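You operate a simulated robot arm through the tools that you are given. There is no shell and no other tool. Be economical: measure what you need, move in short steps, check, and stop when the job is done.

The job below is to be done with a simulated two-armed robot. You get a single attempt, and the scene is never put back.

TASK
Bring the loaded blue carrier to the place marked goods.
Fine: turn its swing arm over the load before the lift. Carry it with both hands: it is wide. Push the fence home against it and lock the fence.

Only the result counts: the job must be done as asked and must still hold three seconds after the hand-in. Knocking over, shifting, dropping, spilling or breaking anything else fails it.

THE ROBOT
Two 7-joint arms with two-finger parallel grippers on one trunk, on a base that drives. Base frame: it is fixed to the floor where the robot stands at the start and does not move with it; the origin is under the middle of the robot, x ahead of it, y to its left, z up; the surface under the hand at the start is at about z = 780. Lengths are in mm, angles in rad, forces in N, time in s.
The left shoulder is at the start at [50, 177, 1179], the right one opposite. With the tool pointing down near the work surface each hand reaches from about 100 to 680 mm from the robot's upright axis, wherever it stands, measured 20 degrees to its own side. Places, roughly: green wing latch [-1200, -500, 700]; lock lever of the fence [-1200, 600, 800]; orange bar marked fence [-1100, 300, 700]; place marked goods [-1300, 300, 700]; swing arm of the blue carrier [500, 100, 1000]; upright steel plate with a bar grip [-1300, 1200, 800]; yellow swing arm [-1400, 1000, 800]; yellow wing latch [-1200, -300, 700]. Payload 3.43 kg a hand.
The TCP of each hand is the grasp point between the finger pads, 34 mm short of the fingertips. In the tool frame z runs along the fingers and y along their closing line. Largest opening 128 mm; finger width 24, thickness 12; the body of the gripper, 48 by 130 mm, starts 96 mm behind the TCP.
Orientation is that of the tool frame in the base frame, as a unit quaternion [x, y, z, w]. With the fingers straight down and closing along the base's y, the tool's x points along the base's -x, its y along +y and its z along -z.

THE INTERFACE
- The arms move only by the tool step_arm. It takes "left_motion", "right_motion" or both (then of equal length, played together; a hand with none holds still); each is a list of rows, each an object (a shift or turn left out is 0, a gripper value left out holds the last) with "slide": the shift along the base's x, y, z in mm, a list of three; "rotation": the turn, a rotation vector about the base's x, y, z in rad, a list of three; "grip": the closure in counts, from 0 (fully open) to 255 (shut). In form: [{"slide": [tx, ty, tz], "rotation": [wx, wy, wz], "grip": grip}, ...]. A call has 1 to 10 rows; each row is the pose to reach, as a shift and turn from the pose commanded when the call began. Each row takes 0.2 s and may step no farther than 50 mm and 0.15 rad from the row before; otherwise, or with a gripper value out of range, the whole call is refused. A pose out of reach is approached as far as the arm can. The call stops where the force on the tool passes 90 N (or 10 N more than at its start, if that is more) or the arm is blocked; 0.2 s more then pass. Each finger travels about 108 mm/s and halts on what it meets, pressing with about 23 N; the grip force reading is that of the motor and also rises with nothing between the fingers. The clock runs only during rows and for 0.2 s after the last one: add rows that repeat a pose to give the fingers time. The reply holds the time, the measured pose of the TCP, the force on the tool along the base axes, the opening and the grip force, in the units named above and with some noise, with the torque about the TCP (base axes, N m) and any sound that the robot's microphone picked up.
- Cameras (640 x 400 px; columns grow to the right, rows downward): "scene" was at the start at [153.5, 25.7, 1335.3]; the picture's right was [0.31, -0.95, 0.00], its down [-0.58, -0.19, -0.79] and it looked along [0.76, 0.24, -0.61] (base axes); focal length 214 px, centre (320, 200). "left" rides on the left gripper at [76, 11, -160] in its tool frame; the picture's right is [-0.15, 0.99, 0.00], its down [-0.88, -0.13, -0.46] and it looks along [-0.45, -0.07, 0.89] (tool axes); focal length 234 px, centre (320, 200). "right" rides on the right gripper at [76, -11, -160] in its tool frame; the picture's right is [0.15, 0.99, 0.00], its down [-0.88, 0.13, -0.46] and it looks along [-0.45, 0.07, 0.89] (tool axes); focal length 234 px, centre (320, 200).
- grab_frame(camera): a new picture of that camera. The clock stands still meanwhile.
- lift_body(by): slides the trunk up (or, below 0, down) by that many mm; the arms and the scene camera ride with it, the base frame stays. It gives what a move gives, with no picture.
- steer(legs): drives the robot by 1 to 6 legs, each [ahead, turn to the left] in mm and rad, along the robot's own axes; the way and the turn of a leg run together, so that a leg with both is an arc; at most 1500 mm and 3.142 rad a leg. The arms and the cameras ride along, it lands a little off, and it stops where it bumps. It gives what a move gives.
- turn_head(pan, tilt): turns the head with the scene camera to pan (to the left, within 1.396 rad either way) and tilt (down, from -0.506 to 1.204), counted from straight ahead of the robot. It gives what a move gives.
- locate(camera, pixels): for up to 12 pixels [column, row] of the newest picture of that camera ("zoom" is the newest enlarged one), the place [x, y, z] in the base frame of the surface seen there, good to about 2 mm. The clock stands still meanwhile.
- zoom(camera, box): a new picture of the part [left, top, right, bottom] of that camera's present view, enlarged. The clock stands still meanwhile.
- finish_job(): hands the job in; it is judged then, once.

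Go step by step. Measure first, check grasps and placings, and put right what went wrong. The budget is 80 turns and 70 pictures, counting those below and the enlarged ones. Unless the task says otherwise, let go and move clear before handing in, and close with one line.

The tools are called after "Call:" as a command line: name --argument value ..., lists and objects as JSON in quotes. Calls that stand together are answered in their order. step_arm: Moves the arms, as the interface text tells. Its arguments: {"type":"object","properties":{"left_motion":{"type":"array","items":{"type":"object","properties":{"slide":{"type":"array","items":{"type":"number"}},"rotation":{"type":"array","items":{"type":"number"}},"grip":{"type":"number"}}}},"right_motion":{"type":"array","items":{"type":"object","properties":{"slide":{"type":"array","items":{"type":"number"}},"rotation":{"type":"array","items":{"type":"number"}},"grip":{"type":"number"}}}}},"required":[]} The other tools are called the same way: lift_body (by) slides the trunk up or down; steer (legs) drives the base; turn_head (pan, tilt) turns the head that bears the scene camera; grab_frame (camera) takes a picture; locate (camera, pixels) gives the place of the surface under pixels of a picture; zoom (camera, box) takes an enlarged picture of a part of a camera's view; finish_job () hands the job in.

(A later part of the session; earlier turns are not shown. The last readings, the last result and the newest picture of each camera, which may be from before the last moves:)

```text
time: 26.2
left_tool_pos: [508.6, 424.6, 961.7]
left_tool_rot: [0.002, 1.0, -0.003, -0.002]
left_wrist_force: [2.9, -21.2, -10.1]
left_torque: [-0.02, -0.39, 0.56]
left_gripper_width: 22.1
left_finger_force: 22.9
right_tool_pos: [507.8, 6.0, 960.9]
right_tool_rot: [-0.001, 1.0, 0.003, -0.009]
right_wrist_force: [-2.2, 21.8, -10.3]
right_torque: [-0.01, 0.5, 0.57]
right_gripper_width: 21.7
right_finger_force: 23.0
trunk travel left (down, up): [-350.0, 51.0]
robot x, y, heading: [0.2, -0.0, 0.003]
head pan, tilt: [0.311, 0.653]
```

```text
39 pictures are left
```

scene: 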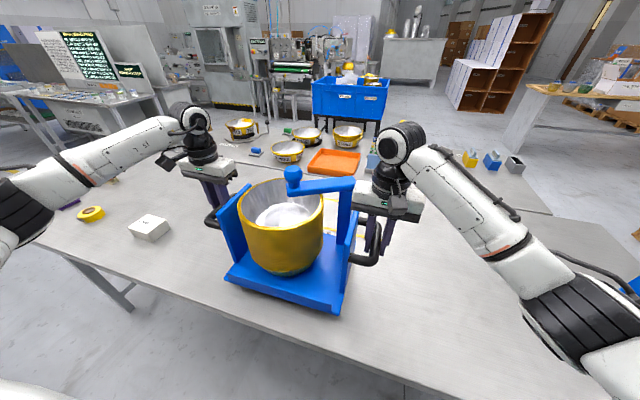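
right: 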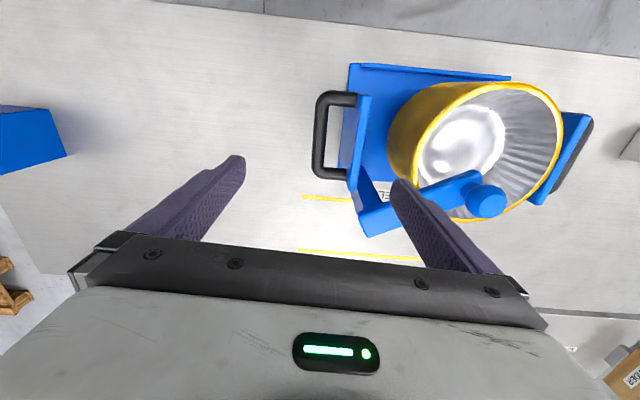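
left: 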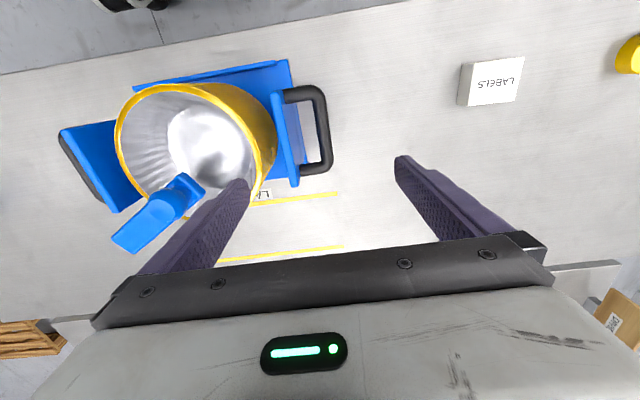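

The carrier is lifted cleanly (~10 N per hand, level). I relieve the sideways stress, raise more and draw it in a little, then drive back.

Call:
step_arm --left_motion '[{"slide": [0, -2, 15]}, {"slide": [0, -3, 30]}, {"slide": [-15, -3, 45]}, {"slide": [-30, -3, 60]}, {"slide": [-45, -3, 60]}, {"slide": [-60, -3, 60]}, {"slide": [-60, -3, 60]}]' --right_motion '[{"slide": [0, 1, 15]}, {"slide": [0, 2, 30]}, {"slide": [-15, 2, 45]}, {"slide": [-30, 2, 60]}, {"slide": [-45, 2, 60]}, {"slide": [-60, 2, 60]}, {"slide": [-60, 2, 60]}]'

Call:
turn_head --pan 1.39 --tilt 0.5

Call:
grab_frame --camera "scene"

```text
time: 27.8
left_tool_pos: [449.8, 425.2, 1022.3]
left_tool_rot: [-0.001, 1.0, 0.0, -0.001]
left_wrist_force: [3.0, 0.4, -10.4]
left_torque: [0.02, 0.31, 0.57]
left_gripper_width: 21.7
left_finger_force: 23.2
right_tool_pos: [449.6, 6.2, 1020.6]
right_tool_rot: [0.0, 1.0, -0.002, -0.008]
right_wrist_force: [-2.3, -0.9, -9.3]
right_torque: [-0.02, -0.2, 0.55]
right_gripper_width: 22.2
right_finger_force: 23.5
trunk travel left (down, up): [-350.0, 51.0]
robot x, y, heading: [0.6, -0.6, 0.006]
head pan, tilt: [0.311, 0.653]
```

```text
time: 29.1
left_tool_pos: [448.9, 425.5, 1022.8]
left_tool_rot: [-0.002, 1.0, 0.0, 0.0]
left_wrist_force: [3.1, 11.0, -9.9]
left_torque: [0.04, 0.04, 0.52]
left_gripper_width: 21.6
left_finger_force: 22.8
right_tool_pos: [449.4, 4.9, 1021.6]
right_tool_rot: [0.0, 1.0, -0.002, -0.007]
right_wrist_force: [-3.2, -12.0, -10.4]
right_torque: [-0.03, 0.03, 0.5]
right_gripper_width: 21.9
right_finger_force: 23.5
trunk travel left (down, up): [-350.0, 51.0]
robot x, y, heading: [-2.1, -0.2, 0.001]
head pan, tilt: [1.389, 0.499]
```

```text
38 pictures are left
```

scene: 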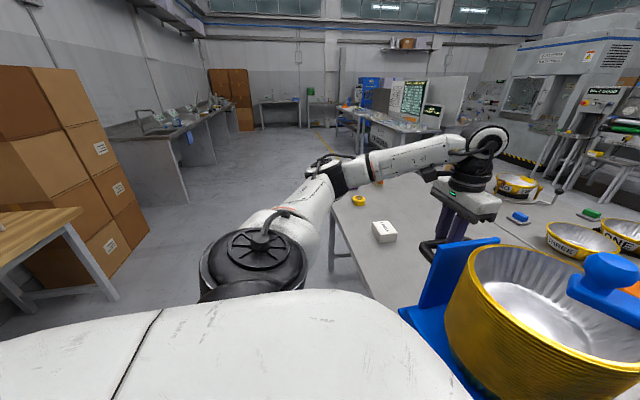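

Left side has free floor; a wooden-top table is at left edge ([40,230]). I locate it, then drive back.

Call:
locate --camera "scene" --pixels '[[80, 212], [5, 270], [10, 215], [115, 298], [150, 232], [340, 255], [385, 232]]'

Call:
steer --legs '[[-350, 0]]'

Call:
grab_frame --camera "scene"

```text
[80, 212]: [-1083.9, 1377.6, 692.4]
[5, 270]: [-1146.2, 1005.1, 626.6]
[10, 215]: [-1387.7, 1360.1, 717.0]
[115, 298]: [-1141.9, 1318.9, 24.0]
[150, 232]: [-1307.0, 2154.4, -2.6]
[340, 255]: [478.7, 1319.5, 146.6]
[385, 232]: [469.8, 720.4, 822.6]
```

```text
time: 31.4
left_tool_pos: [101.8, 424.2, 1022.9]
left_tool_rot: [0.0, 1.0, 0.001, 0.0]
left_wrist_force: [2.2, 16.3, -10.6]
left_torque: [0.01, 0.21, 0.5]
left_gripper_width: 21.7
left_finger_force: 22.6
right_tool_pos: [99.8, 5.8, 1022.1]
right_tool_rot: [0.0, 1.0, -0.002, -0.008]
right_wrist_force: [-2.3, -15.4, -10.7]
right_torque: [0.01, -0.18, 0.53]
right_gripper_width: 21.9
right_finger_force: 22.9
trunk travel left (down, up): [-350.0, 51.0]
robot x, y, heading: [-347.4, -0.5, 0.001]
head pan, tilt: [1.389, 0.499]
```

```text
37 pictures are left
```

scene: 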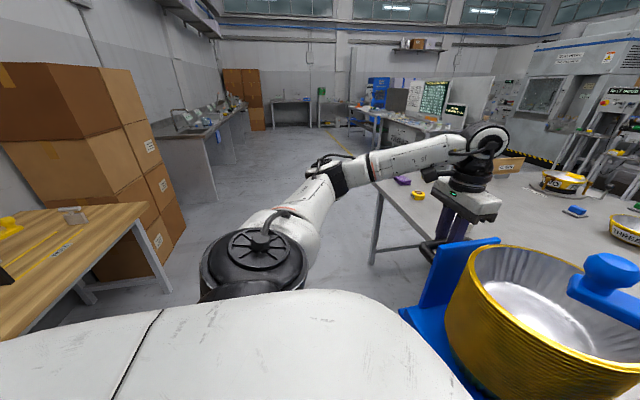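

The wooden table's near edge is at x≈-1084, z≈700; there is room to turn. I turn left by half a turn in two legs.

Call:
steer --legs '[[0, 1.5708], [0, 1.5708]]'

Call:
turn_head --pan 0.0 --tilt 0.45

Call:
grab_frame --camera "scene"

```text
time: 39.4
left_tool_pos: [-802.7, -422.0, 1021.6]
left_tool_rot: [1.0, -0.004, 0.001, 0.001]
left_wrist_force: [-3.4, -2.4, -9.9]
left_torque: [-0.02, -0.04, 0.59]
left_gripper_width: 21.7
left_finger_force: 22.8
right_tool_pos: [-797.3, -2.0, 1022.4]
right_tool_rot: [1.0, -0.005, 0.01, -0.002]
right_wrist_force: [3.7, 3.0, -9.5]
right_torque: [0.02, -0.13, 0.63]
right_gripper_width: 21.8
right_finger_force: 23.1
trunk travel left (down, up): [-350.0, 51.0]
robot x, y, heading: [-349.4, 1.3, 3.135]
head pan, tilt: [1.389, 0.499]
```

```text
time: 41.0
left_tool_pos: [-802.7, -421.2, 1022.2]
left_tool_rot: [1.0, -0.004, 0.001, 0.001]
left_wrist_force: [-3.0, 0.3, -10.2]
left_torque: [0.0, 0.08, 0.56]
left_gripper_width: 21.5
left_finger_force: 22.7
right_tool_pos: [-797.2, -0.9, 1019.7]
right_tool_rot: [1.0, -0.006, 0.009, -0.002]
right_wrist_force: [3.0, 0.1, -9.3]
right_torque: [0.01, -0.22, 0.57]
right_gripper_width: 21.4
right_finger_force: 23.1
trunk travel left (down, up): [-350.0, 51.0]
robot x, y, heading: [-344.5, 0.4, 3.136]
head pan, tilt: [0.0, 0.45]
```

```text
36 pictures are left
```

scene: 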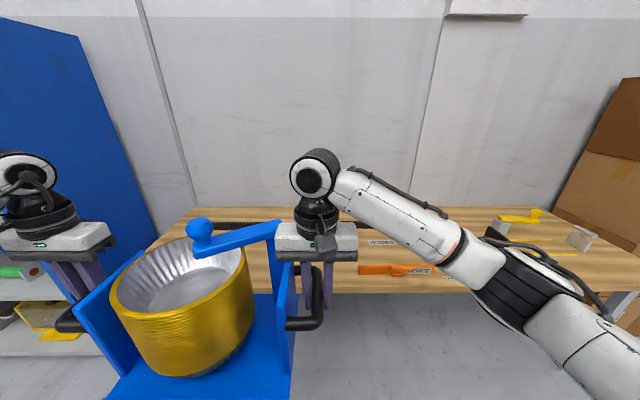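

I face the wooden table with the carrier hanging at y≈-211; the goods place is at y≈300, so the robot should stand at y≈510. I drive sideways by turn–drive–turn and look.

Call:
steer --legs '[[0, -1.565], [510, 0], [0, 1.571]]'

Call:
turn_head --pan 0.1 --tilt 0.5

Call:
grab_frame --camera "scene"

```text
time: 51.5
left_tool_pos: [-799.3, 87.7, 1021.3]
left_tool_rot: [1.0, -0.007, 0.0, 0.0]
left_wrist_force: [-3.2, -0.8, -10.8]
left_torque: [-0.01, 0.03, 0.59]
left_gripper_width: 21.8
left_finger_force: 22.6
right_tool_pos: [-791.8, 508.7, 1021.2]
right_tool_rot: [1.0, -0.008, 0.009, -0.003]
right_wrist_force: [2.6, 0.0, -9.6]
right_torque: [0.02, -0.12, 0.57]
right_gripper_width: 21.7
right_finger_force: 23.3
trunk travel left (down, up): [-350.0, 51.0]
robot x, y, heading: [-344.2, 506.6, 3.122]
head pan, tilt: [0.0, 0.45]
```

```text
time: 52.2
left_tool_pos: [-800.3, 88.5, 1021.6]
left_tool_rot: [1.0, -0.006, 0.002, 0.001]
left_wrist_force: [-2.3, 1.4, -10.1]
left_torque: [-0.01, -0.16, 0.48]
left_gripper_width: 21.9
left_finger_force: 22.8
right_tool_pos: [-790.8, 508.1, 1020.7]
right_tool_rot: [1.0, -0.008, 0.008, -0.003]
right_wrist_force: [3.0, -0.1, -10.5]
right_torque: [0.06, 0.06, 0.65]
right_gripper_width: 21.6
right_finger_force: 23.1
trunk travel left (down, up): [-350.0, 51.0]
robot x, y, heading: [-345.7, 509.9, 3.126]
head pan, tilt: [0.099, 0.499]
```

```text
35 pictures are left
```

scene: 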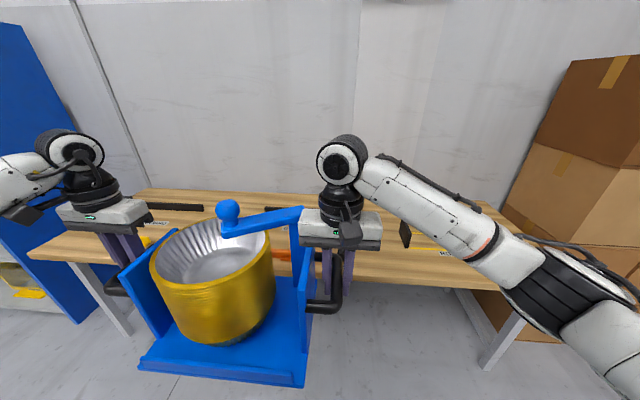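

The carrier hides the place. I lower the load in free space to see over it.

Call:
step_arm --left_motion '[{"slide": [0, 0, -40]}, {"slide": [0, 0, -80]}, {"slide": [0, 0, -120]}, {"slide": [0, 0, -160]}, {"slide": [0, 0, -200]}, {"slide": [0, 0, -240]}, {"slide": [0, 0, -270]}]' --right_motion '[{"slide": [0, 0, -40]}, {"slide": [0, 0, -80]}, {"slide": [0, 0, -120]}, {"slide": [0, 0, -160]}, {"slide": [0, 0, -200]}, {"slide": [0, 0, -240]}, {"slide": [0, 0, -270]}]'

Call:
grab_frame --camera "scene"

Call:
zoom --camera "scene" --box '[110, 170, 370, 300]'

```text
time: 53.8
left_tool_pos: [-798.6, 88.4, 752.4]
left_tool_rot: [1.0, -0.007, 0.0, 0.001]
left_wrist_force: [-2.8, 0.1, -9.4]
left_torque: [0.07, -0.14, 0.59]
left_gripper_width: 21.9
left_finger_force: 23.2
right_tool_pos: [-791.4, 508.5, 750.2]
right_tool_rot: [1.0, -0.009, 0.009, -0.002]
right_wrist_force: [2.4, 0.6, -9.1]
right_torque: [0.13, 0.04, 0.59]
right_gripper_width: 21.9
right_finger_force: 23.5
trunk travel left (down, up): [-350.0, 51.0]
robot x, y, heading: [-339.3, 506.4, 3.125]
head pan, tilt: [0.099, 0.499]
```

```text
34 pictures are left
```

scene: 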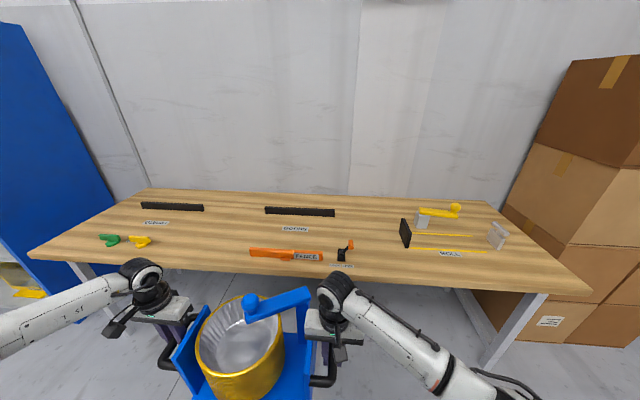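

```text
2.46 times, centred on (240, 235) of scene
```

zoom: 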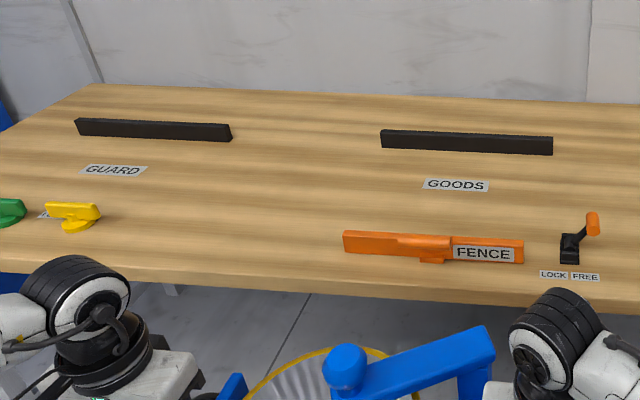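

Now I see it: a black back stop behind GOODS (zoom [465,142]), the orange FENCE (zoom [435,247]) and the lever (zoom [580,235]) with LOCK on its left, FREE on its right. I measure these.

Call:
locate --camera "zoom" --pixels '[[382, 147], [552, 153], [382, 130], [552, 138], [344, 234], [523, 241], [346, 252], [522, 260], [430, 262], [430, 235], [455, 186], [590, 288]]'

Call:
locate --camera "scene" --pixels '[[350, 243], [342, 255], [336, 266], [351, 267], [400, 290], [250, 275], [262, 250], [285, 252], [343, 248], [220, 208]]'

Call:
zoom --camera "scene" --box '[240, 220, 370, 280]'

```text
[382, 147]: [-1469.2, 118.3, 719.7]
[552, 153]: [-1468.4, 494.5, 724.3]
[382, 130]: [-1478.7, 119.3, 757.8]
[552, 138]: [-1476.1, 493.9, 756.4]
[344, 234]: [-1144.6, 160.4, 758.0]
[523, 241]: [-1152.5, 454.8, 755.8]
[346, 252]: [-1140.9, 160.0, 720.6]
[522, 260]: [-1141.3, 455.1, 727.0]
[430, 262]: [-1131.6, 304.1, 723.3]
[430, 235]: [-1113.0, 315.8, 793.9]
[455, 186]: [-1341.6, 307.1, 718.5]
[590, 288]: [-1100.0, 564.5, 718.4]
```

```text
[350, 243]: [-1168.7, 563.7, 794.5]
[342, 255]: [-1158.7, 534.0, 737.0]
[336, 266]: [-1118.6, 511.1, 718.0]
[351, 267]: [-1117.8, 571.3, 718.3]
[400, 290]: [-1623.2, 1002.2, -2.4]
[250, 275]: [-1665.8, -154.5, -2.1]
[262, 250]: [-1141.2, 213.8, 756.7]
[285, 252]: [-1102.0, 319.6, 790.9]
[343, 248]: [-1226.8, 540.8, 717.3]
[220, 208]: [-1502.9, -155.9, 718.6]
```

```text
4.92 times, centred on (305, 250) of scene
```

zoom: 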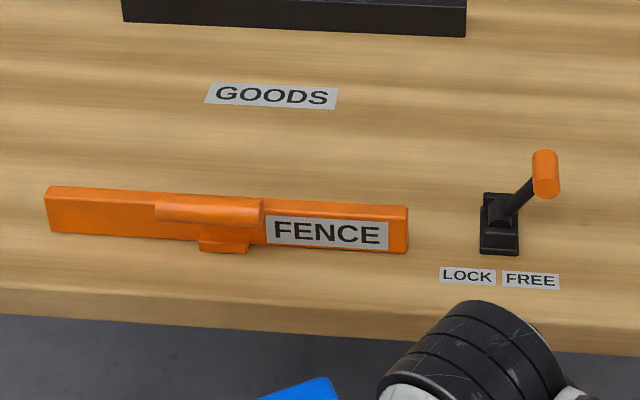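

Geometry: back stop face x≈-1468 (y 118–494), fence at x≈-1145, surface z≈718; the carrier is ±117 mm about the grips in x, so the grips should end near [-1345, 306±210, 870]. I raise the load again and drive ahead.

Call:
step_arm --left_motion '[{"slide": [0, 0, 40]}, {"slide": [0, 0, 80]}, {"slide": [0, 0, 120]}, {"slide": [0, 0, 160]}, {"slide": [0, 0, 200]}, {"slide": [0, 0, 240]}, {"slide": [0, 0, 260]}]' --right_motion '[{"slide": [0, 0, 40]}, {"slide": [0, 0, 80]}, {"slide": [0, 0, 120]}, {"slide": [0, 0, 160]}, {"slide": [0, 0, 200]}, {"slide": [0, 0, 240]}, {"slide": [0, 0, 260]}]'

Call:
steer --legs '[[455, 0]]'

Call:
turn_head --pan 0.3 --tilt 0.8

Call:
grab_frame --camera "scene"

Call:
grab_frame --camera "right"

```text
time: 55.4
left_tool_pos: [-798.6, 88.0, 1012.4]
left_tool_rot: [1.0, -0.008, 0.001, 0.0]
left_wrist_force: [-1.9, 1.7, -10.7]
left_torque: [-0.01, -0.32, 0.51]
left_gripper_width: 21.7
left_finger_force: 22.9
right_tool_pos: [-790.4, 508.6, 1011.1]
right_tool_rot: [1.0, -0.007, 0.009, -0.003]
right_wrist_force: [3.1, -1.1, -10.5]
right_torque: [-0.05, 0.17, 0.59]
right_gripper_width: 21.9
right_finger_force: 22.9
trunk travel left (down, up): [-350.0, 51.0]
robot x, y, heading: [-346.6, 502.3, 3.13]
head pan, tilt: [0.099, 0.499]
```

```text
time: 58.2
left_tool_pos: [-1253.9, 94.5, 1011.0]
left_tool_rot: [1.0, -0.008, 0.002, 0.001]
left_wrist_force: [-3.5, 4.2, -10.6]
left_torque: [0.05, -0.04, 0.52]
left_gripper_width: 21.8
left_finger_force: 23.4
right_tool_pos: [-1246.9, 515.3, 1011.2]
right_tool_rot: [1.0, -0.008, 0.009, -0.001]
right_wrist_force: [2.5, -4.7, -10.1]
right_torque: [-0.02, -0.13, 0.57]
right_gripper_width: 21.8
right_finger_force: 23.7
trunk travel left (down, up): [-350.0, 51.0]
robot x, y, heading: [-797.2, 513.9, 3.125]
head pan, tilt: [0.099, 0.499]
```

```text
time: 59.0
left_tool_pos: [-1253.7, 94.8, 1011.2]
left_tool_rot: [1.0, -0.006, 0.001, 0.001]
left_wrist_force: [-2.7, 0.1, -9.2]
left_torque: [-0.01, -0.15, 0.55]
left_gripper_width: 22.2
left_finger_force: 22.6
right_tool_pos: [-1247.1, 514.4, 1010.2]
right_tool_rot: [1.0, -0.007, 0.009, -0.003]
right_wrist_force: [2.9, -0.3, -10.0]
right_torque: [0.02, -0.02, 0.63]
right_gripper_width: 21.9
right_finger_force: 23.0
trunk travel left (down, up): [-350.0, 51.0]
robot x, y, heading: [-799.5, 513.9, 3.127]
head pan, tilt: [0.3, 0.799]
```

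```text
31 pictures are left
```

scene: 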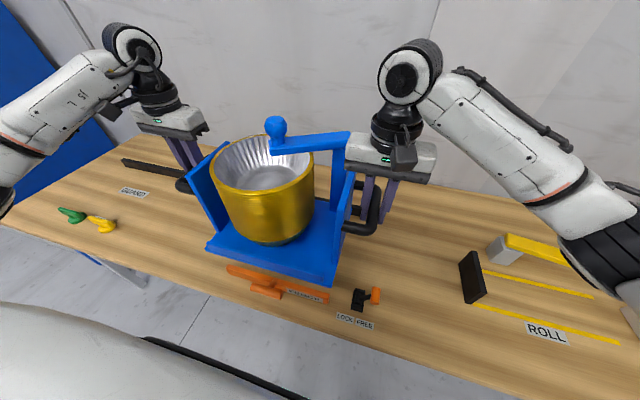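

```text
30 pictures are left
```

right: 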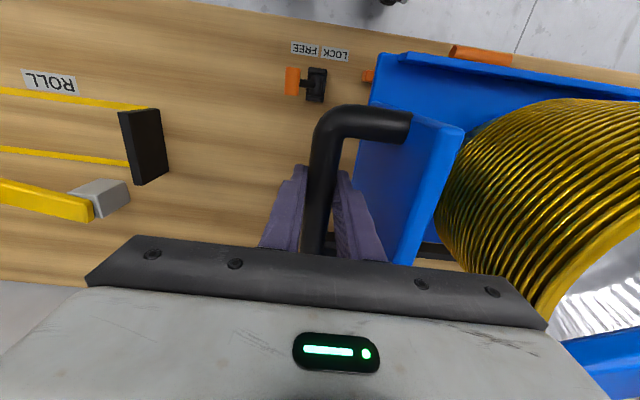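

Carrier hovers above the place. I check its edges, and shift it ahead to grip x≈-1330 with the small yaw corrected.

Call:
locate --camera "scene" --pixels '[[208, 247], [336, 281], [275, 120], [350, 135], [290, 152], [232, 272], [325, 300], [377, 292]]'

Call:
step_arm --left_motion '[{"slide": [-19, 0, 0], "rotation": [0, 0, 0.004]}, {"slide": [-38, 0.5, 0], "rotation": [0, 0, 0.008]}, {"slide": [-57, 0.5, 0], "rotation": [0, 0, 0.012]}, {"slide": [-76, 1, 0], "rotation": [0, 0, 0.016]}, {"slide": [-76, 1, 0], "rotation": [0, 0, 0.016]}]' --right_motion '[{"slide": [-21, 0, 0], "rotation": [0, 0, 0.004]}, {"slide": [-42, 0.5, 0], "rotation": [0, 0, 0.008]}, {"slide": [-62, 0.5, 0], "rotation": [0, 0, 0.012]}, {"slide": [-83, 1, 0], "rotation": [0, 0, 0.016]}, {"slide": [-83, 1, 0], "rotation": [0, 0, 0.016]}]'

Call:
grab_frame --camera "scene"

```text
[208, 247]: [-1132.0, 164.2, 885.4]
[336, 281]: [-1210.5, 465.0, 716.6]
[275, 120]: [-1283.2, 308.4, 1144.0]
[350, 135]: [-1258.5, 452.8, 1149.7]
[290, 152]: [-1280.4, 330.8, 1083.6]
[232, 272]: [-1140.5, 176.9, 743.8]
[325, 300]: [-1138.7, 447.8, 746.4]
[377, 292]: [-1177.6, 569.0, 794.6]
```

```text
time: 60.2
left_tool_pos: [-1329.8, 95.0, 1012.0]
left_tool_rot: [1.0, 0.002, 0.0, 0.0]
left_wrist_force: [-2.0, 1.6, -11.3]
left_torque: [0.04, 0.11, 0.45]
left_gripper_width: 21.8
left_finger_force: 22.6
right_tool_pos: [-1329.1, 515.9, 1011.5]
right_tool_rot: [1.0, 0.001, 0.008, -0.002]
right_wrist_force: [1.9, -1.4, -9.6]
right_torque: [-0.01, -0.25, 0.4]
right_gripper_width: 22.0
right_finger_force: 23.3
trunk travel left (down, up): [-350.0, 51.0]
robot x, y, heading: [-798.8, 515.6, 3.127]
head pan, tilt: [0.3, 0.799]
```

```text
29 pictures are left
```

scene: 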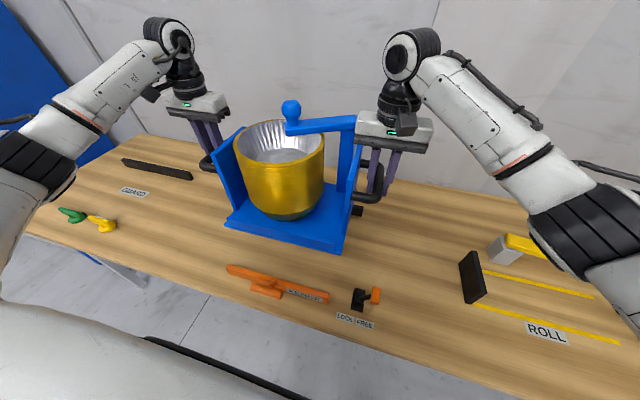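

The carrier is in line and short of the stop. I lower it to just above the surface.

Call:
step_arm --left_motion '[{"slide": [0, 0, -30]}, {"slide": [0, 0, -60]}, {"slide": [0, 0, -90]}, {"slide": [0, 0, -115]}, {"slide": [0, 0, -128]}, {"slide": [0, 0, -134]}, {"slide": [0, 0, -134]}]' --right_motion '[{"slide": [0, 0, -30]}, {"slide": [0, 0, -60]}, {"slide": [0, 0, -90]}, {"slide": [0, 0, -115]}, {"slide": [0, 0, -128]}, {"slide": [0, 0, -134]}, {"slide": [0, 0, -134]}]'

Call:
zoom --camera "scene" --box '[180, 90, 420, 310]'

Call:
locate --camera "zoom" --pixels '[[110, 365], [410, 430], [450, 220], [440, 300], [430, 355], [300, 395]]'

```text
time: 61.8
left_tool_pos: [-1330.2, 96.8, 878.7]
left_tool_rot: [1.0, 0.001, 0.001, 0.001]
left_wrist_force: [-2.9, 2.1, -11.3]
left_torque: [0.02, -0.09, 0.44]
left_gripper_width: 21.9
left_finger_force: 22.5
right_tool_pos: [-1329.1, 516.7, 876.2]
right_tool_rot: [1.0, 0.0, 0.008, -0.002]
right_wrist_force: [1.4, -3.6, -9.9]
right_torque: [-0.03, -0.09, 0.53]
right_gripper_width: 21.9
right_finger_force: 22.8
trunk travel left (down, up): [-350.0, 51.0]
robot x, y, heading: [-798.8, 512.6, 3.123]
head pan, tilt: [0.3, 0.799]
```

```text
1.82 times, centred on (300, 200) of scene
```

zoom: 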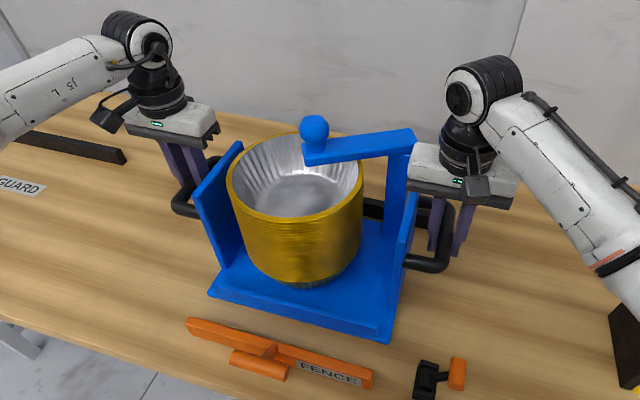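

```text
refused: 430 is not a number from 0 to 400
```

Hovering about 7 mm up, clear of the stop. I nudge 8 mm ahead and set it down.

Call:
step_arm --left_motion '[{"slide": [-4, 0, 0]}, {"slide": [-8, 0, 0]}, {"slide": [-8, 0, -4]}, {"slide": [-8, 0, -8]}, {"slide": [-8, 0, -9]}]' --right_motion '[{"slide": [-4, 0, 0]}, {"slide": [-8, 0, 0]}, {"slide": [-8, 0, -3]}, {"slide": [-8, 0, -6]}, {"slide": [-8, 0, -7]}]'

```text
time: 63.0
left_tool_pos: [-1337.3, 95.0, 872.9]
left_tool_rot: [1.0, 0.002, -0.004, 0.001]
left_wrist_force: [-6.2, -4.6, 10.9]
left_torque: [0.02, -0.54, 0.36]
left_gripper_width: 21.8
left_finger_force: 23.1
right_tool_pos: [-1337.5, 516.3, 873.8]
right_tool_rot: [1.0, 0.0, 0.004, 0.001]
right_wrist_force: [1.3, -1.2, 15.5]
right_torque: [0.02, -0.46, 0.55]
right_gripper_width: 22.0
right_finger_force: 23.2
trunk travel left (down, up): [-350.0, 51.0]
robot x, y, heading: [-797.0, 511.8, 3.123]
head pan, tilt: [0.3, 0.799]
```

It rests on the surface (upward forces on both hands). I open both hands and rise straight up.

Call:
step_arm --left_motion '[{"slide": [0, 0, 2], "grip": 150}, {"slide": [0, 0, 2], "grip": 150}, {"slide": [0, 0, 2], "grip": 150}, {"slide": [0, 0, 40], "grip": 150}, {"slide": [0, 0, 85]}, {"slide": [0, 0, 130]}, {"slide": [0, 0, 175]}]' --right_motion '[{"slide": [0, 0, 2], "grip": 150}, {"slide": [0, 0, 2], "grip": 150}, {"slide": [0, 0, 2], "grip": 150}, {"slide": [0, 0, 40], "grip": 150}, {"slide": [0, 0, 85]}, {"slide": [0, 0, 130]}, {"slide": [0, 0, 175]}]'

Call:
grab_frame --camera "left"

Call:
grab_frame --camera "right"

```text
time: 64.6
left_tool_pos: [-1334.5, 97.2, 1046.5]
left_tool_rot: [1.0, 0.002, 0.0, 0.001]
left_wrist_force: [-0.1, 0.1, -0.5]
left_torque: [-0.01, -0.03, 0.02]
left_gripper_width: 52.8
left_finger_force: 0.2
right_tool_pos: [-1335.8, 516.4, 1047.0]
right_tool_rot: [1.0, 0.0, 0.008, -0.002]
right_wrist_force: [-0.7, -0.8, 0.0]
right_torque: [0.02, 0.05, 0.0]
right_gripper_width: 52.7
right_finger_force: 0.1
trunk travel left (down, up): [-350.0, 51.0]
robot x, y, heading: [-797.7, 513.6, 3.128]
head pan, tilt: [0.3, 0.799]
```

```text
27 pictures are left
```

left: 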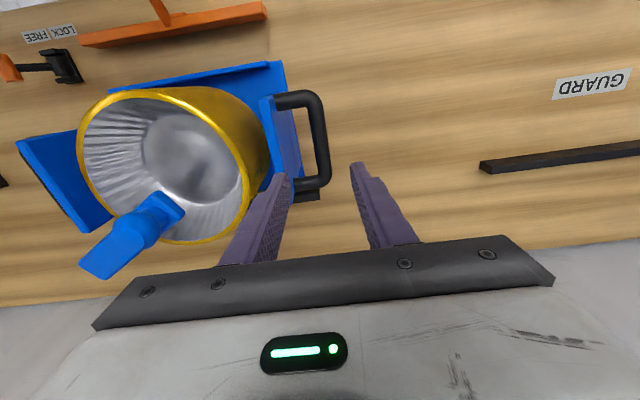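

```text
26 pictures are left
```

right: 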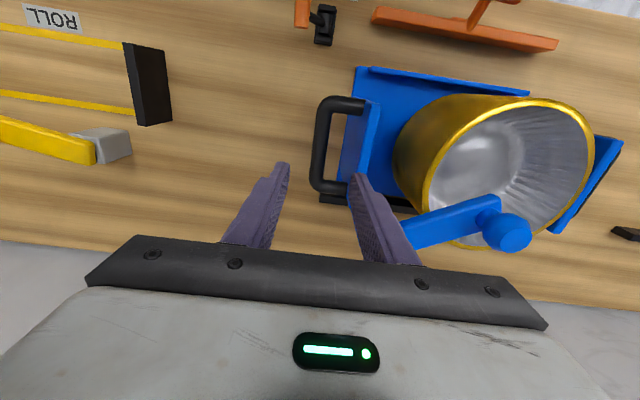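

Carrier stands in place, swing arm still over the pot. I measure its edges, the stop ends and the fence.

Call:
locate --camera "right" --pixels '[[335, 197], [360, 70], [527, 95], [325, 200], [375, 18], [557, 42], [488, 3], [475, 22], [352, 190], [505, 235]]'

Call:
locate --camera "left" --pixels '[[310, 195], [318, 190], [280, 68], [82, 90], [85, 40], [265, 12], [300, 170], [160, 10]]'

Call:
turn_head --pan 0.35 --tilt 0.95

Call:
zoom --camera "scene" --box '[180, 100, 420, 300]'

```text
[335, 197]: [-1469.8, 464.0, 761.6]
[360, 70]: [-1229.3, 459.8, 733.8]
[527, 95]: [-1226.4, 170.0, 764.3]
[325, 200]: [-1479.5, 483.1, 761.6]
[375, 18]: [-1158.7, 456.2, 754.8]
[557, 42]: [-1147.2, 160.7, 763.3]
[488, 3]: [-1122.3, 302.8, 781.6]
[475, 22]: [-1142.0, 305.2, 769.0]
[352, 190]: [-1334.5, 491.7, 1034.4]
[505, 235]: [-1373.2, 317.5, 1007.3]
```

```text
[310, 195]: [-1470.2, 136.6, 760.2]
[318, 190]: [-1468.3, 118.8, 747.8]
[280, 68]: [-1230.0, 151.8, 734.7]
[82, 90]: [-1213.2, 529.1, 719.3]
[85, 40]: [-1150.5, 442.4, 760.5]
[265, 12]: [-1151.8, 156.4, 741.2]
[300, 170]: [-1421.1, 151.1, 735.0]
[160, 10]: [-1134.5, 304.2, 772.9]
```

```text
time: 65.3
left_tool_pos: [-1335.8, 97.3, 1045.3]
left_tool_rot: [1.0, 0.001, -0.001, 0.001]
left_wrist_force: [0.2, 0.0, -0.5]
left_torque: [-0.01, -0.01, -0.01]
left_gripper_width: 53.0
left_finger_force: 0.2
right_tool_pos: [-1337.2, 516.3, 1046.2]
right_tool_rot: [1.0, 0.0, 0.008, -0.002]
right_wrist_force: [-0.2, -0.5, 0.3]
right_torque: [0.01, 0.01, -0.01]
right_gripper_width: 52.6
right_finger_force: 0.0
trunk travel left (down, up): [-350.0, 51.0]
robot x, y, heading: [-800.6, 511.8, 3.124]
head pan, tilt: [0.351, 0.949]
```

```text
2.00 times, centred on (300, 200) of scene
```

zoom: 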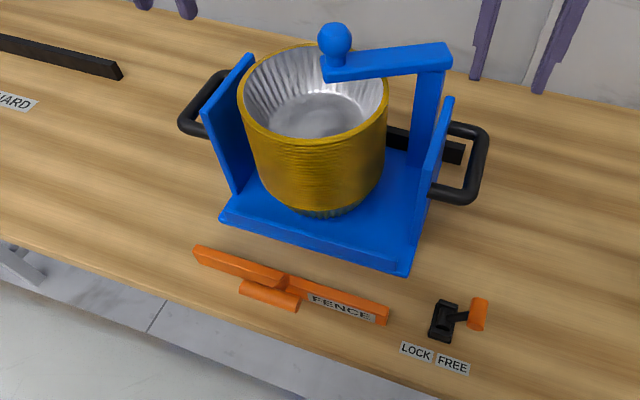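

The fence's grip is a T-bar on its robot side (zoom [270,295]). I measure it and the lever.

Call:
locate --camera "zoom" --pixels '[[243, 288], [295, 303], [270, 295], [288, 283], [195, 250], [385, 312], [478, 303], [480, 322], [462, 316], [445, 320], [405, 272], [222, 220]]'

Call:
zoom --camera "scene" --box '[260, 210, 440, 300]'

```text
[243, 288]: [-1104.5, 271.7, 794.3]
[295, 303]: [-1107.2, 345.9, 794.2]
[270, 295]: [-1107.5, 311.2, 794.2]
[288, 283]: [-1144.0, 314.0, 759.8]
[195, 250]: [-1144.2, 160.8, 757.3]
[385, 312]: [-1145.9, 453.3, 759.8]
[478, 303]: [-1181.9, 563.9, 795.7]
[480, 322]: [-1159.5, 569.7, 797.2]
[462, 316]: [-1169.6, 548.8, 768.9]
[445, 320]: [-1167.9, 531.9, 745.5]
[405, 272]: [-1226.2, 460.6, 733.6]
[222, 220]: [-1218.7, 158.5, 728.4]
```

```text
3.56 times, centred on (350, 255) of scene
```

zoom: 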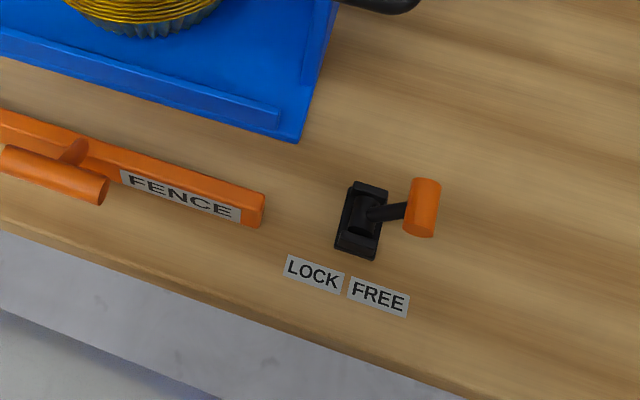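

T-bar centre is [-1107, 308, 783]; the lever handle is at [-1170, 566, 790] leaning to FREE. I bring the closed left hand round to the robot side of the T-bar.

Call:
step_arm --left_motion '[{"slide": [40, 0, 15], "grip": 255}, {"slide": [85, 0, 15]}, {"slide": [130, 0, 15]}, {"slide": [175, 0, 15]}, {"slide": [220, 20, 0]}, {"slide": [262, 45, 0]}, {"slide": [268, 90, -20]}, {"slide": [268, 135, -40]}, {"slide": [268, 175, -60]}, {"slide": [268, 211, -80]}]' --right_motion '[{"slide": [40, 0, 15], "grip": 255}, {"slide": [80, 10, 15]}, {"slide": [120, 30, 15]}, {"slide": [150, 60, 15]}, {"slide": [150, 90, 15]}, {"slide": [150, 110, 15]}, {"slide": [150, 110, 15]}, {"slide": [150, 110, 15]}, {"slide": [150, 110, 15]}, {"slide": [150, 110, 15]}]'

Call:
step_arm --left_motion '[{"slide": [0, 0, -45]}, {"slide": [0, 0, -90]}, {"slide": [0, 0, -130]}, {"slide": [0, 0, -165]}, {"slide": [0, 0, -181]}, {"slide": [0, 0, -181]}]'

Call:
grab_frame --camera "scene"

```text
refused: row 5 steps farther than a row can; nothing moved
```

```text
time: 66.7
left_tool_pos: [-1337.0, 96.9, 863.8]
left_tool_rot: [1.0, 0.001, 0.0, 0.001]
left_wrist_force: [-0.2, 1.0, 0.2]
left_torque: [0.0, 0.01, -0.01]
left_gripper_width: 52.6
left_finger_force: 0.0
right_tool_pos: [-1336.5, 516.6, 1047.0]
right_tool_rot: [1.0, 0.001, 0.008, -0.001]
right_wrist_force: [-0.6, 0.1, -1.2]
right_torque: [0.0, 0.04, -0.03]
right_gripper_width: 52.7
right_finger_force: 0.1
trunk travel left (down, up): [-350.0, 51.0]
robot x, y, heading: [-799.1, 516.1, 3.124]
head pan, tilt: [0.351, 0.949]
```

```text
23 pictures are left
```

scene: 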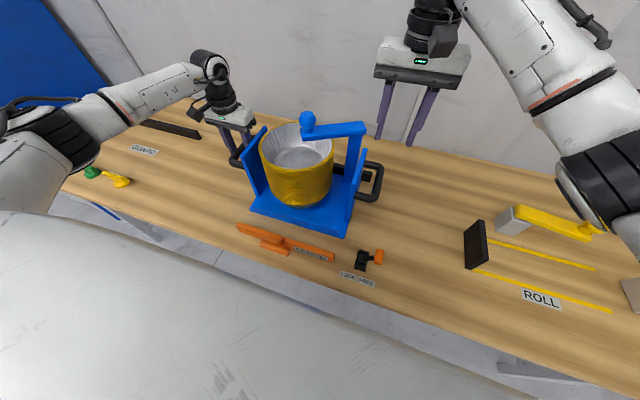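

The first call was refused, so the second only lowered the open left hand back around the handle, harmlessly (no force). I rise straight up again.

Call:
step_arm --left_motion '[{"slide": [0, 0, 45]}, {"slide": [0, 0, 90]}, {"slide": [0, 0, 135]}, {"slide": [0, 0, 180]}, {"slide": [0, 0, 198]}, {"slide": [45, 0, 198], "grip": 255}, {"slide": [90, 0, 198]}, {"slide": [135, 0, 198]}, {"slide": [180, 0, 198]}]'

```text
time: 68.7
left_tool_pos: [-1155.8, 95.7, 1061.7]
left_tool_rot: [1.0, 0.001, 0.0, 0.001]
left_wrist_force: [0.5, 0.1, -0.6]
left_torque: [0.02, 0.02, -0.02]
left_gripper_width: 0.1
left_finger_force: 23.1
right_tool_pos: [-1337.0, 515.6, 1046.6]
right_tool_rot: [1.0, 0.001, 0.007, -0.001]
right_wrist_force: [0.5, -0.6, 0.2]
right_torque: [0.01, 0.0, -0.03]
right_gripper_width: 52.7
right_finger_force: 0.1
trunk travel left (down, up): [-350.0, 51.0]
robot x, y, heading: [-796.6, 513.8, 3.126]
head pan, tilt: [0.351, 0.949]
```

Call:
step_arm --left_motion '[{"slide": [40, 20, 0]}, {"slide": [80, 45, 0]}, {"slide": [88, 90, -10]}, {"slide": [88, 132, -25]}, {"slide": [88, 174, -40]}, {"slide": [88, 212, -60]}, {"slide": [88, 212, -105]}, {"slide": [88, 212, -150]}, {"slide": [88, 212, -195]}]' --right_motion '[{"slide": [30, 20, 10], "grip": 255}, {"slide": [60, 40, 10]}, {"slide": [90, 60, 10]}, {"slide": [120, 80, 10]}, {"slide": [150, 100, 10]}, {"slide": [165, 120, 10]}, {"slide": [165, 120, 10]}, {"slide": [165, 120, 10]}, {"slide": [165, 120, 10]}]'

Call:
grab_frame --camera "scene"

```text
time: 70.7
left_tool_pos: [-1069.2, 308.4, 867.1]
left_tool_rot: [1.0, 0.002, 0.0, 0.001]
left_wrist_force: [-0.8, 0.3, 0.4]
left_torque: [-0.03, 0.02, 0.0]
left_gripper_width: 0.0
left_finger_force: 22.8
left hand out of reach, approached as far as the arm can: row 7, 8
right_tool_pos: [-1170.3, 635.8, 1055.4]
right_tool_rot: [1.0, 0.0, 0.008, -0.002]
right_wrist_force: [0.3, -0.2, -0.3]
right_torque: [-0.03, -0.03, -0.01]
right_gripper_width: 0.0
right_finger_force: 23.1
trunk travel left (down, up): [-350.0, 51.0]
robot x, y, heading: [-795.5, 517.9, 3.125]
head pan, tilt: [0.351, 0.949]
```

```text
22 pictures are left
```

scene: 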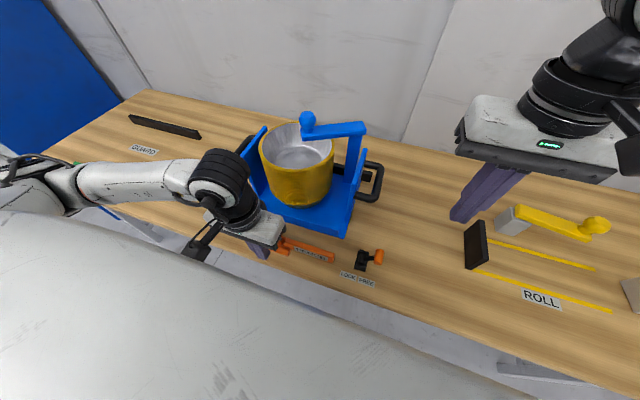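

The left hand is above and before the T-bar. I lower it to push height.

Call:
step_arm --left_motion '[{"slide": [0, 0, -30]}, {"slide": [0, 0, -60]}, {"slide": [0, 0, -80]}, {"slide": [0, 0, -80]}]'

Call:
zoom --camera "scene" --box '[180, 130, 420, 300]'

```text
time: 71.7
left_tool_pos: [-1069.4, 308.6, 787.1]
left_tool_rot: [1.0, 0.001, 0.0, 0.001]
left_wrist_force: [0.8, 0.8, -0.2]
left_torque: [0.01, 0.04, -0.01]
left_gripper_width: 0.0
left_finger_force: 22.6
right_tool_pos: [-1171.4, 635.3, 1055.4]
right_tool_rot: [1.0, 0.0, 0.008, -0.001]
right_wrist_force: [0.1, -0.4, 0.4]
right_torque: [0.01, 0.0, -0.01]
right_gripper_width: 0.3
right_finger_force: 22.7
trunk travel left (down, up): [-350.0, 51.0]
robot x, y, heading: [-799.0, 512.4, 3.127]
head pan, tilt: [0.351, 0.949]
```

```text
2.35 times, centred on (300, 215) of scene
```

zoom: 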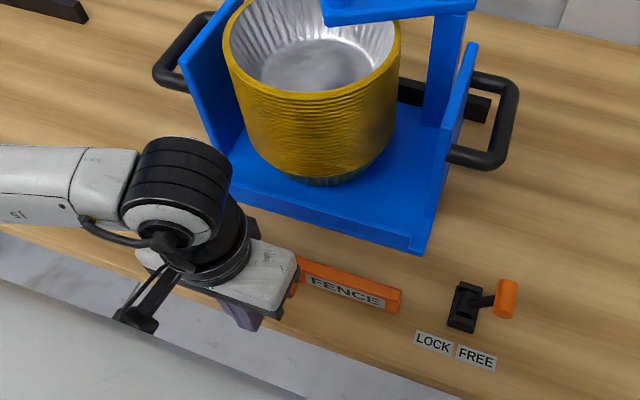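

Ready; I push the fence 55 mm first.

Call:
step_arm --left_motion '[{"slide": [-10, 0, 0]}, {"slide": [-20, 0, 0]}, {"slide": [-30, 0, 0]}, {"slide": [-40, 0, 0]}, {"slide": [-50, 0, 0]}, {"slide": [-60, 0, 0]}, {"slide": [-68, 0, 0]}]'

Call:
zoom --camera "scene" --box '[180, 130, 420, 300]'

```text
time: 73.3
left_tool_pos: [-1137.6, 308.4, 786.6]
left_tool_rot: [1.0, 0.001, 0.0, 0.001]
left_wrist_force: [3.0, 0.7, -1.0]
left_torque: [-0.04, -0.04, 0.0]
left_gripper_width: 0.0
left_finger_force: 23.4
right_tool_pos: [-1170.5, 636.6, 1056.4]
right_tool_rot: [1.0, 0.0, 0.008, -0.002]
right_wrist_force: [0.0, -0.5, -0.4]
right_torque: [0.0, 0.01, -0.02]
right_gripper_width: 0.0
right_finger_force: 22.8
trunk travel left (down, up): [-350.0, 51.0]
robot x, y, heading: [-800.8, 514.0, 3.123]
head pan, tilt: [0.351, 0.949]
```

```text
2.35 times, centred on (300, 215) of scene
```

zoom: 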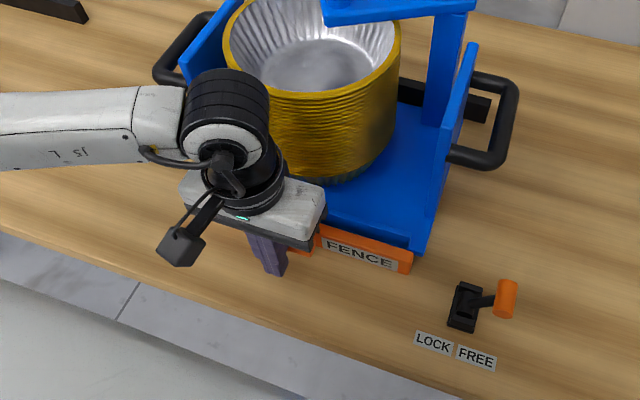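

The fence is almost at the carrier. I push on in fine steps.

Call:
step_arm --left_motion '[{"slide": [-3, 0, 0]}, {"slide": [-6, 0, 0]}, {"slide": [-9, 0, 0]}, {"slide": [-12, 0, 0]}]'

Call:
zoom --camera "scene" --box '[180, 130, 420, 300]'

Call:
locate --camera "zoom" --pixels '[[425, 252], [408, 240], [410, 268], [490, 115], [360, 230]]'

```text
time: 74.3
left_tool_pos: [-1147.6, 308.3, 786.8]
left_tool_rot: [1.0, 0.001, 0.001, 0.001]
left_wrist_force: [8.2, -1.1, 1.9]
left_torque: [0.08, 0.07, 0.01]
left_gripper_width: 0.0
left_finger_force: 23.1
right_tool_pos: [-1171.5, 636.0, 1056.0]
right_tool_rot: [1.0, 0.0, 0.008, -0.002]
right_wrist_force: [-0.2, -0.7, 0.2]
right_torque: [-0.01, -0.02, -0.03]
right_gripper_width: 0.0
right_finger_force: 23.0
trunk travel left (down, up): [-350.0, 51.0]
robot x, y, heading: [-797.3, 514.0, 3.125]
head pan, tilt: [0.351, 0.949]
```

```text
2.35 times, centred on (300, 215) of scene
```

zoom: 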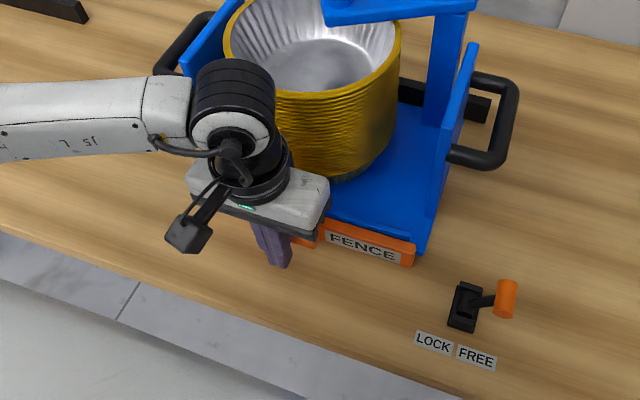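

```text
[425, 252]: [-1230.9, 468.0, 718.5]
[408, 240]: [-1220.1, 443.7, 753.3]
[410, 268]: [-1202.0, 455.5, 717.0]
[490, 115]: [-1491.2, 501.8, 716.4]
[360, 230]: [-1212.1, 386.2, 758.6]
```

Contact with the carrier (8 N). I keep pushing until it seats against the back stop.

Call:
step_arm --left_motion '[{"slide": [-4, 0, 0]}, {"slide": [-8, 0, 0]}, {"slide": [-12, 0, 0]}, {"slide": [-16, 0, 0]}]'

Call:
zoom --camera "scene" --box '[180, 130, 420, 300]'

Call:
locate --camera "zoom" --pixels '[[408, 235], [410, 262], [435, 100], [360, 228], [440, 200]]'

```text
time: 75.3
left_tool_pos: [-1155.9, 309.1, 787.7]
left_tool_rot: [1.0, 0.0, 0.006, 0.002]
left_wrist_force: [34.6, -4.1, 9.4]
left_torque: [-0.06, 0.09, 0.09]
left_gripper_width: 0.0
left_finger_force: 23.1
right_tool_pos: [-1167.3, 634.1, 1057.0]
right_tool_rot: [1.0, 0.001, 0.006, -0.002]
right_wrist_force: [-0.4, -0.2, -0.7]
right_torque: [-0.02, 0.01, 0.01]
right_gripper_width: 0.0
right_finger_force: 23.0
trunk travel left (down, up): [-350.0, 51.0]
robot x, y, heading: [-795.7, 509.4, 3.124]
head pan, tilt: [0.351, 0.949]
```

```text
2.35 times, centred on (300, 215) of scene
```

zoom: 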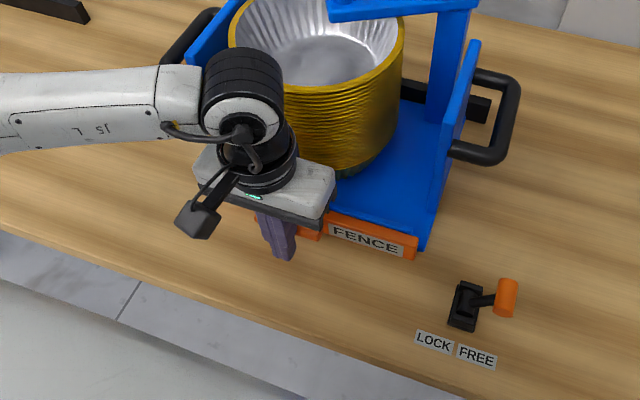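

```text
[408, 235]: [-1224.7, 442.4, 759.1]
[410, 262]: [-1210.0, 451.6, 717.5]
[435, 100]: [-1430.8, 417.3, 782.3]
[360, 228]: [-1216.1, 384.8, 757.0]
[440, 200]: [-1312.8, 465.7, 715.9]
```

The fence is seated (35 N reaction, carrier against the stop). Holding it with the left hand, I lower the right hand on the FREE side of the lever.

Call:
step_arm --right_motion '[{"slide": [-2, -12, -40]}, {"slide": [-2, -12, -85]}, {"slide": [-2, -12, -130]}, {"slide": [-2, -12, -175]}, {"slide": [-2, -12, -220]}, {"slide": [-2, -12, -250]}, {"slide": [-2, -12, -250]}]'

Call:
zoom --camera "scene" --box '[260, 170, 460, 300]'

```text
time: 76.9
left_tool_pos: [-1156.1, 307.5, 788.0]
left_tool_rot: [1.0, 0.0, 0.007, 0.002]
left_wrist_force: [38.7, -4.5, 10.0]
left_torque: [0.03, 0.14, 0.05]
left_gripper_width: 0.0
left_finger_force: 22.4
right_tool_pos: [-1171.8, 625.2, 805.6]
right_tool_rot: [1.0, -0.001, 0.006, -0.002]
right_wrist_force: [0.6, -0.1, 0.1]
right_torque: [0.0, -0.01, -0.01]
right_gripper_width: 0.0
right_finger_force: 22.8
trunk travel left (down, up): [-350.0, 51.0]
robot x, y, heading: [-797.1, 510.7, 3.126]
head pan, tilt: [0.351, 0.949]
```

```text
3.08 times, centred on (360, 235) of scene
```

zoom: 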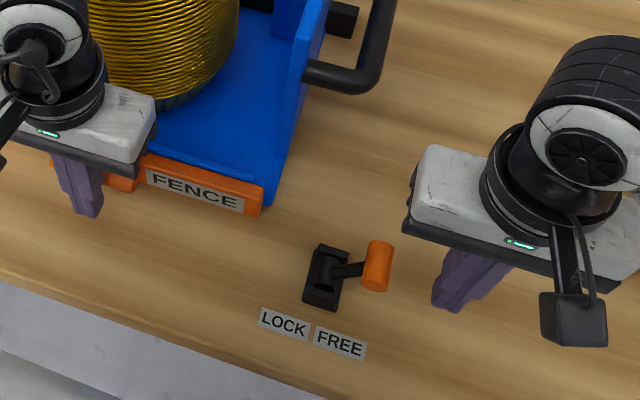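

Aligned with the handle. I push it toward LOCK.

Call:
step_arm --right_motion '[{"slide": [0, -20, 0]}, {"slide": [0, -35, 0]}, {"slide": [0, -50, 0]}, {"slide": [0, -65, 0]}, {"slide": [0, -80, 0]}, {"slide": [0, -92, 0]}, {"slide": [0, -104, 0]}]'

Call:
zoom --camera "scene" --box '[260, 170, 460, 300]'

```text
time: 78.5
left_tool_pos: [-1157.0, 308.9, 787.4]
left_tool_rot: [1.0, 0.001, 0.009, 0.003]
left_wrist_force: [37.8, -8.0, 6.1]
left_torque: [0.47, 0.11, 0.11]
left_gripper_width: 0.0
left_finger_force: 23.3
right_tool_pos: [-1171.4, 523.8, 807.2]
right_tool_rot: [1.0, -0.002, 0.008, -0.005]
right_wrist_force: [4.1, 15.7, 4.5]
right_torque: [0.52, -0.09, 0.01]
right_gripper_width: 0.1
right_finger_force: 22.9
trunk travel left (down, up): [-350.0, 51.0]
robot x, y, heading: [-793.6, 516.4, 3.127]
head pan, tilt: [0.351, 0.949]
```

```text
3.08 times, centred on (360, 235) of scene
```

zoom: 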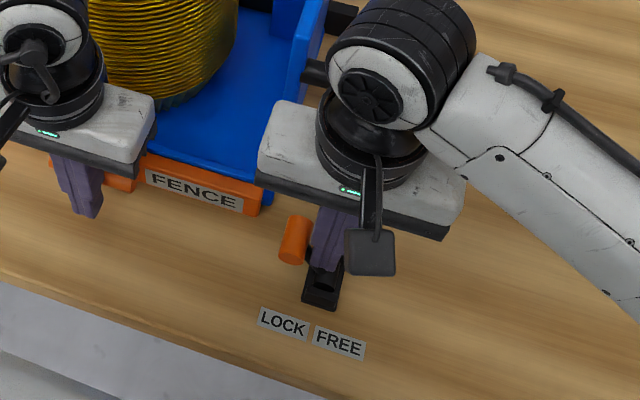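

The lever swung over; 16 N suggests its stop. I press a little more to be sure it is fully locked.

Call:
step_arm --right_motion '[{"slide": [0, -4, 0]}, {"slide": [0, -8, 0]}, {"slide": [0, -8, 0]}]'

Call:
locate --camera "zoom" --pixels '[[297, 225], [292, 255], [250, 195], [140, 160]]'

```text
time: 79.3
left_tool_pos: [-1156.9, 308.3, 787.2]
left_tool_rot: [1.0, 0.001, 0.007, 0.005]
left_wrist_force: [33.1, -10.4, -1.3]
left_torque: [-0.08, -0.01, 0.11]
left_gripper_width: 0.0
left_finger_force: 22.8
right_tool_pos: [-1171.3, 522.3, 806.6]
right_tool_rot: [1.0, -0.003, 0.008, -0.014]
right_wrist_force: [3.7, 43.4, 18.4]
right_torque: [1.33, -0.14, -0.04]
right_gripper_width: 0.0
right_finger_force: 22.6
trunk travel left (down, up): [-350.0, 51.0]
robot x, y, heading: [-794.2, 514.7, 3.128]
head pan, tilt: [0.351, 0.949]
```

```text
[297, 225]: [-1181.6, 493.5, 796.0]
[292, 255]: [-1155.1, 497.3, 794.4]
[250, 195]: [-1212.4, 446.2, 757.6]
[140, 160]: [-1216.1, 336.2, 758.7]
```

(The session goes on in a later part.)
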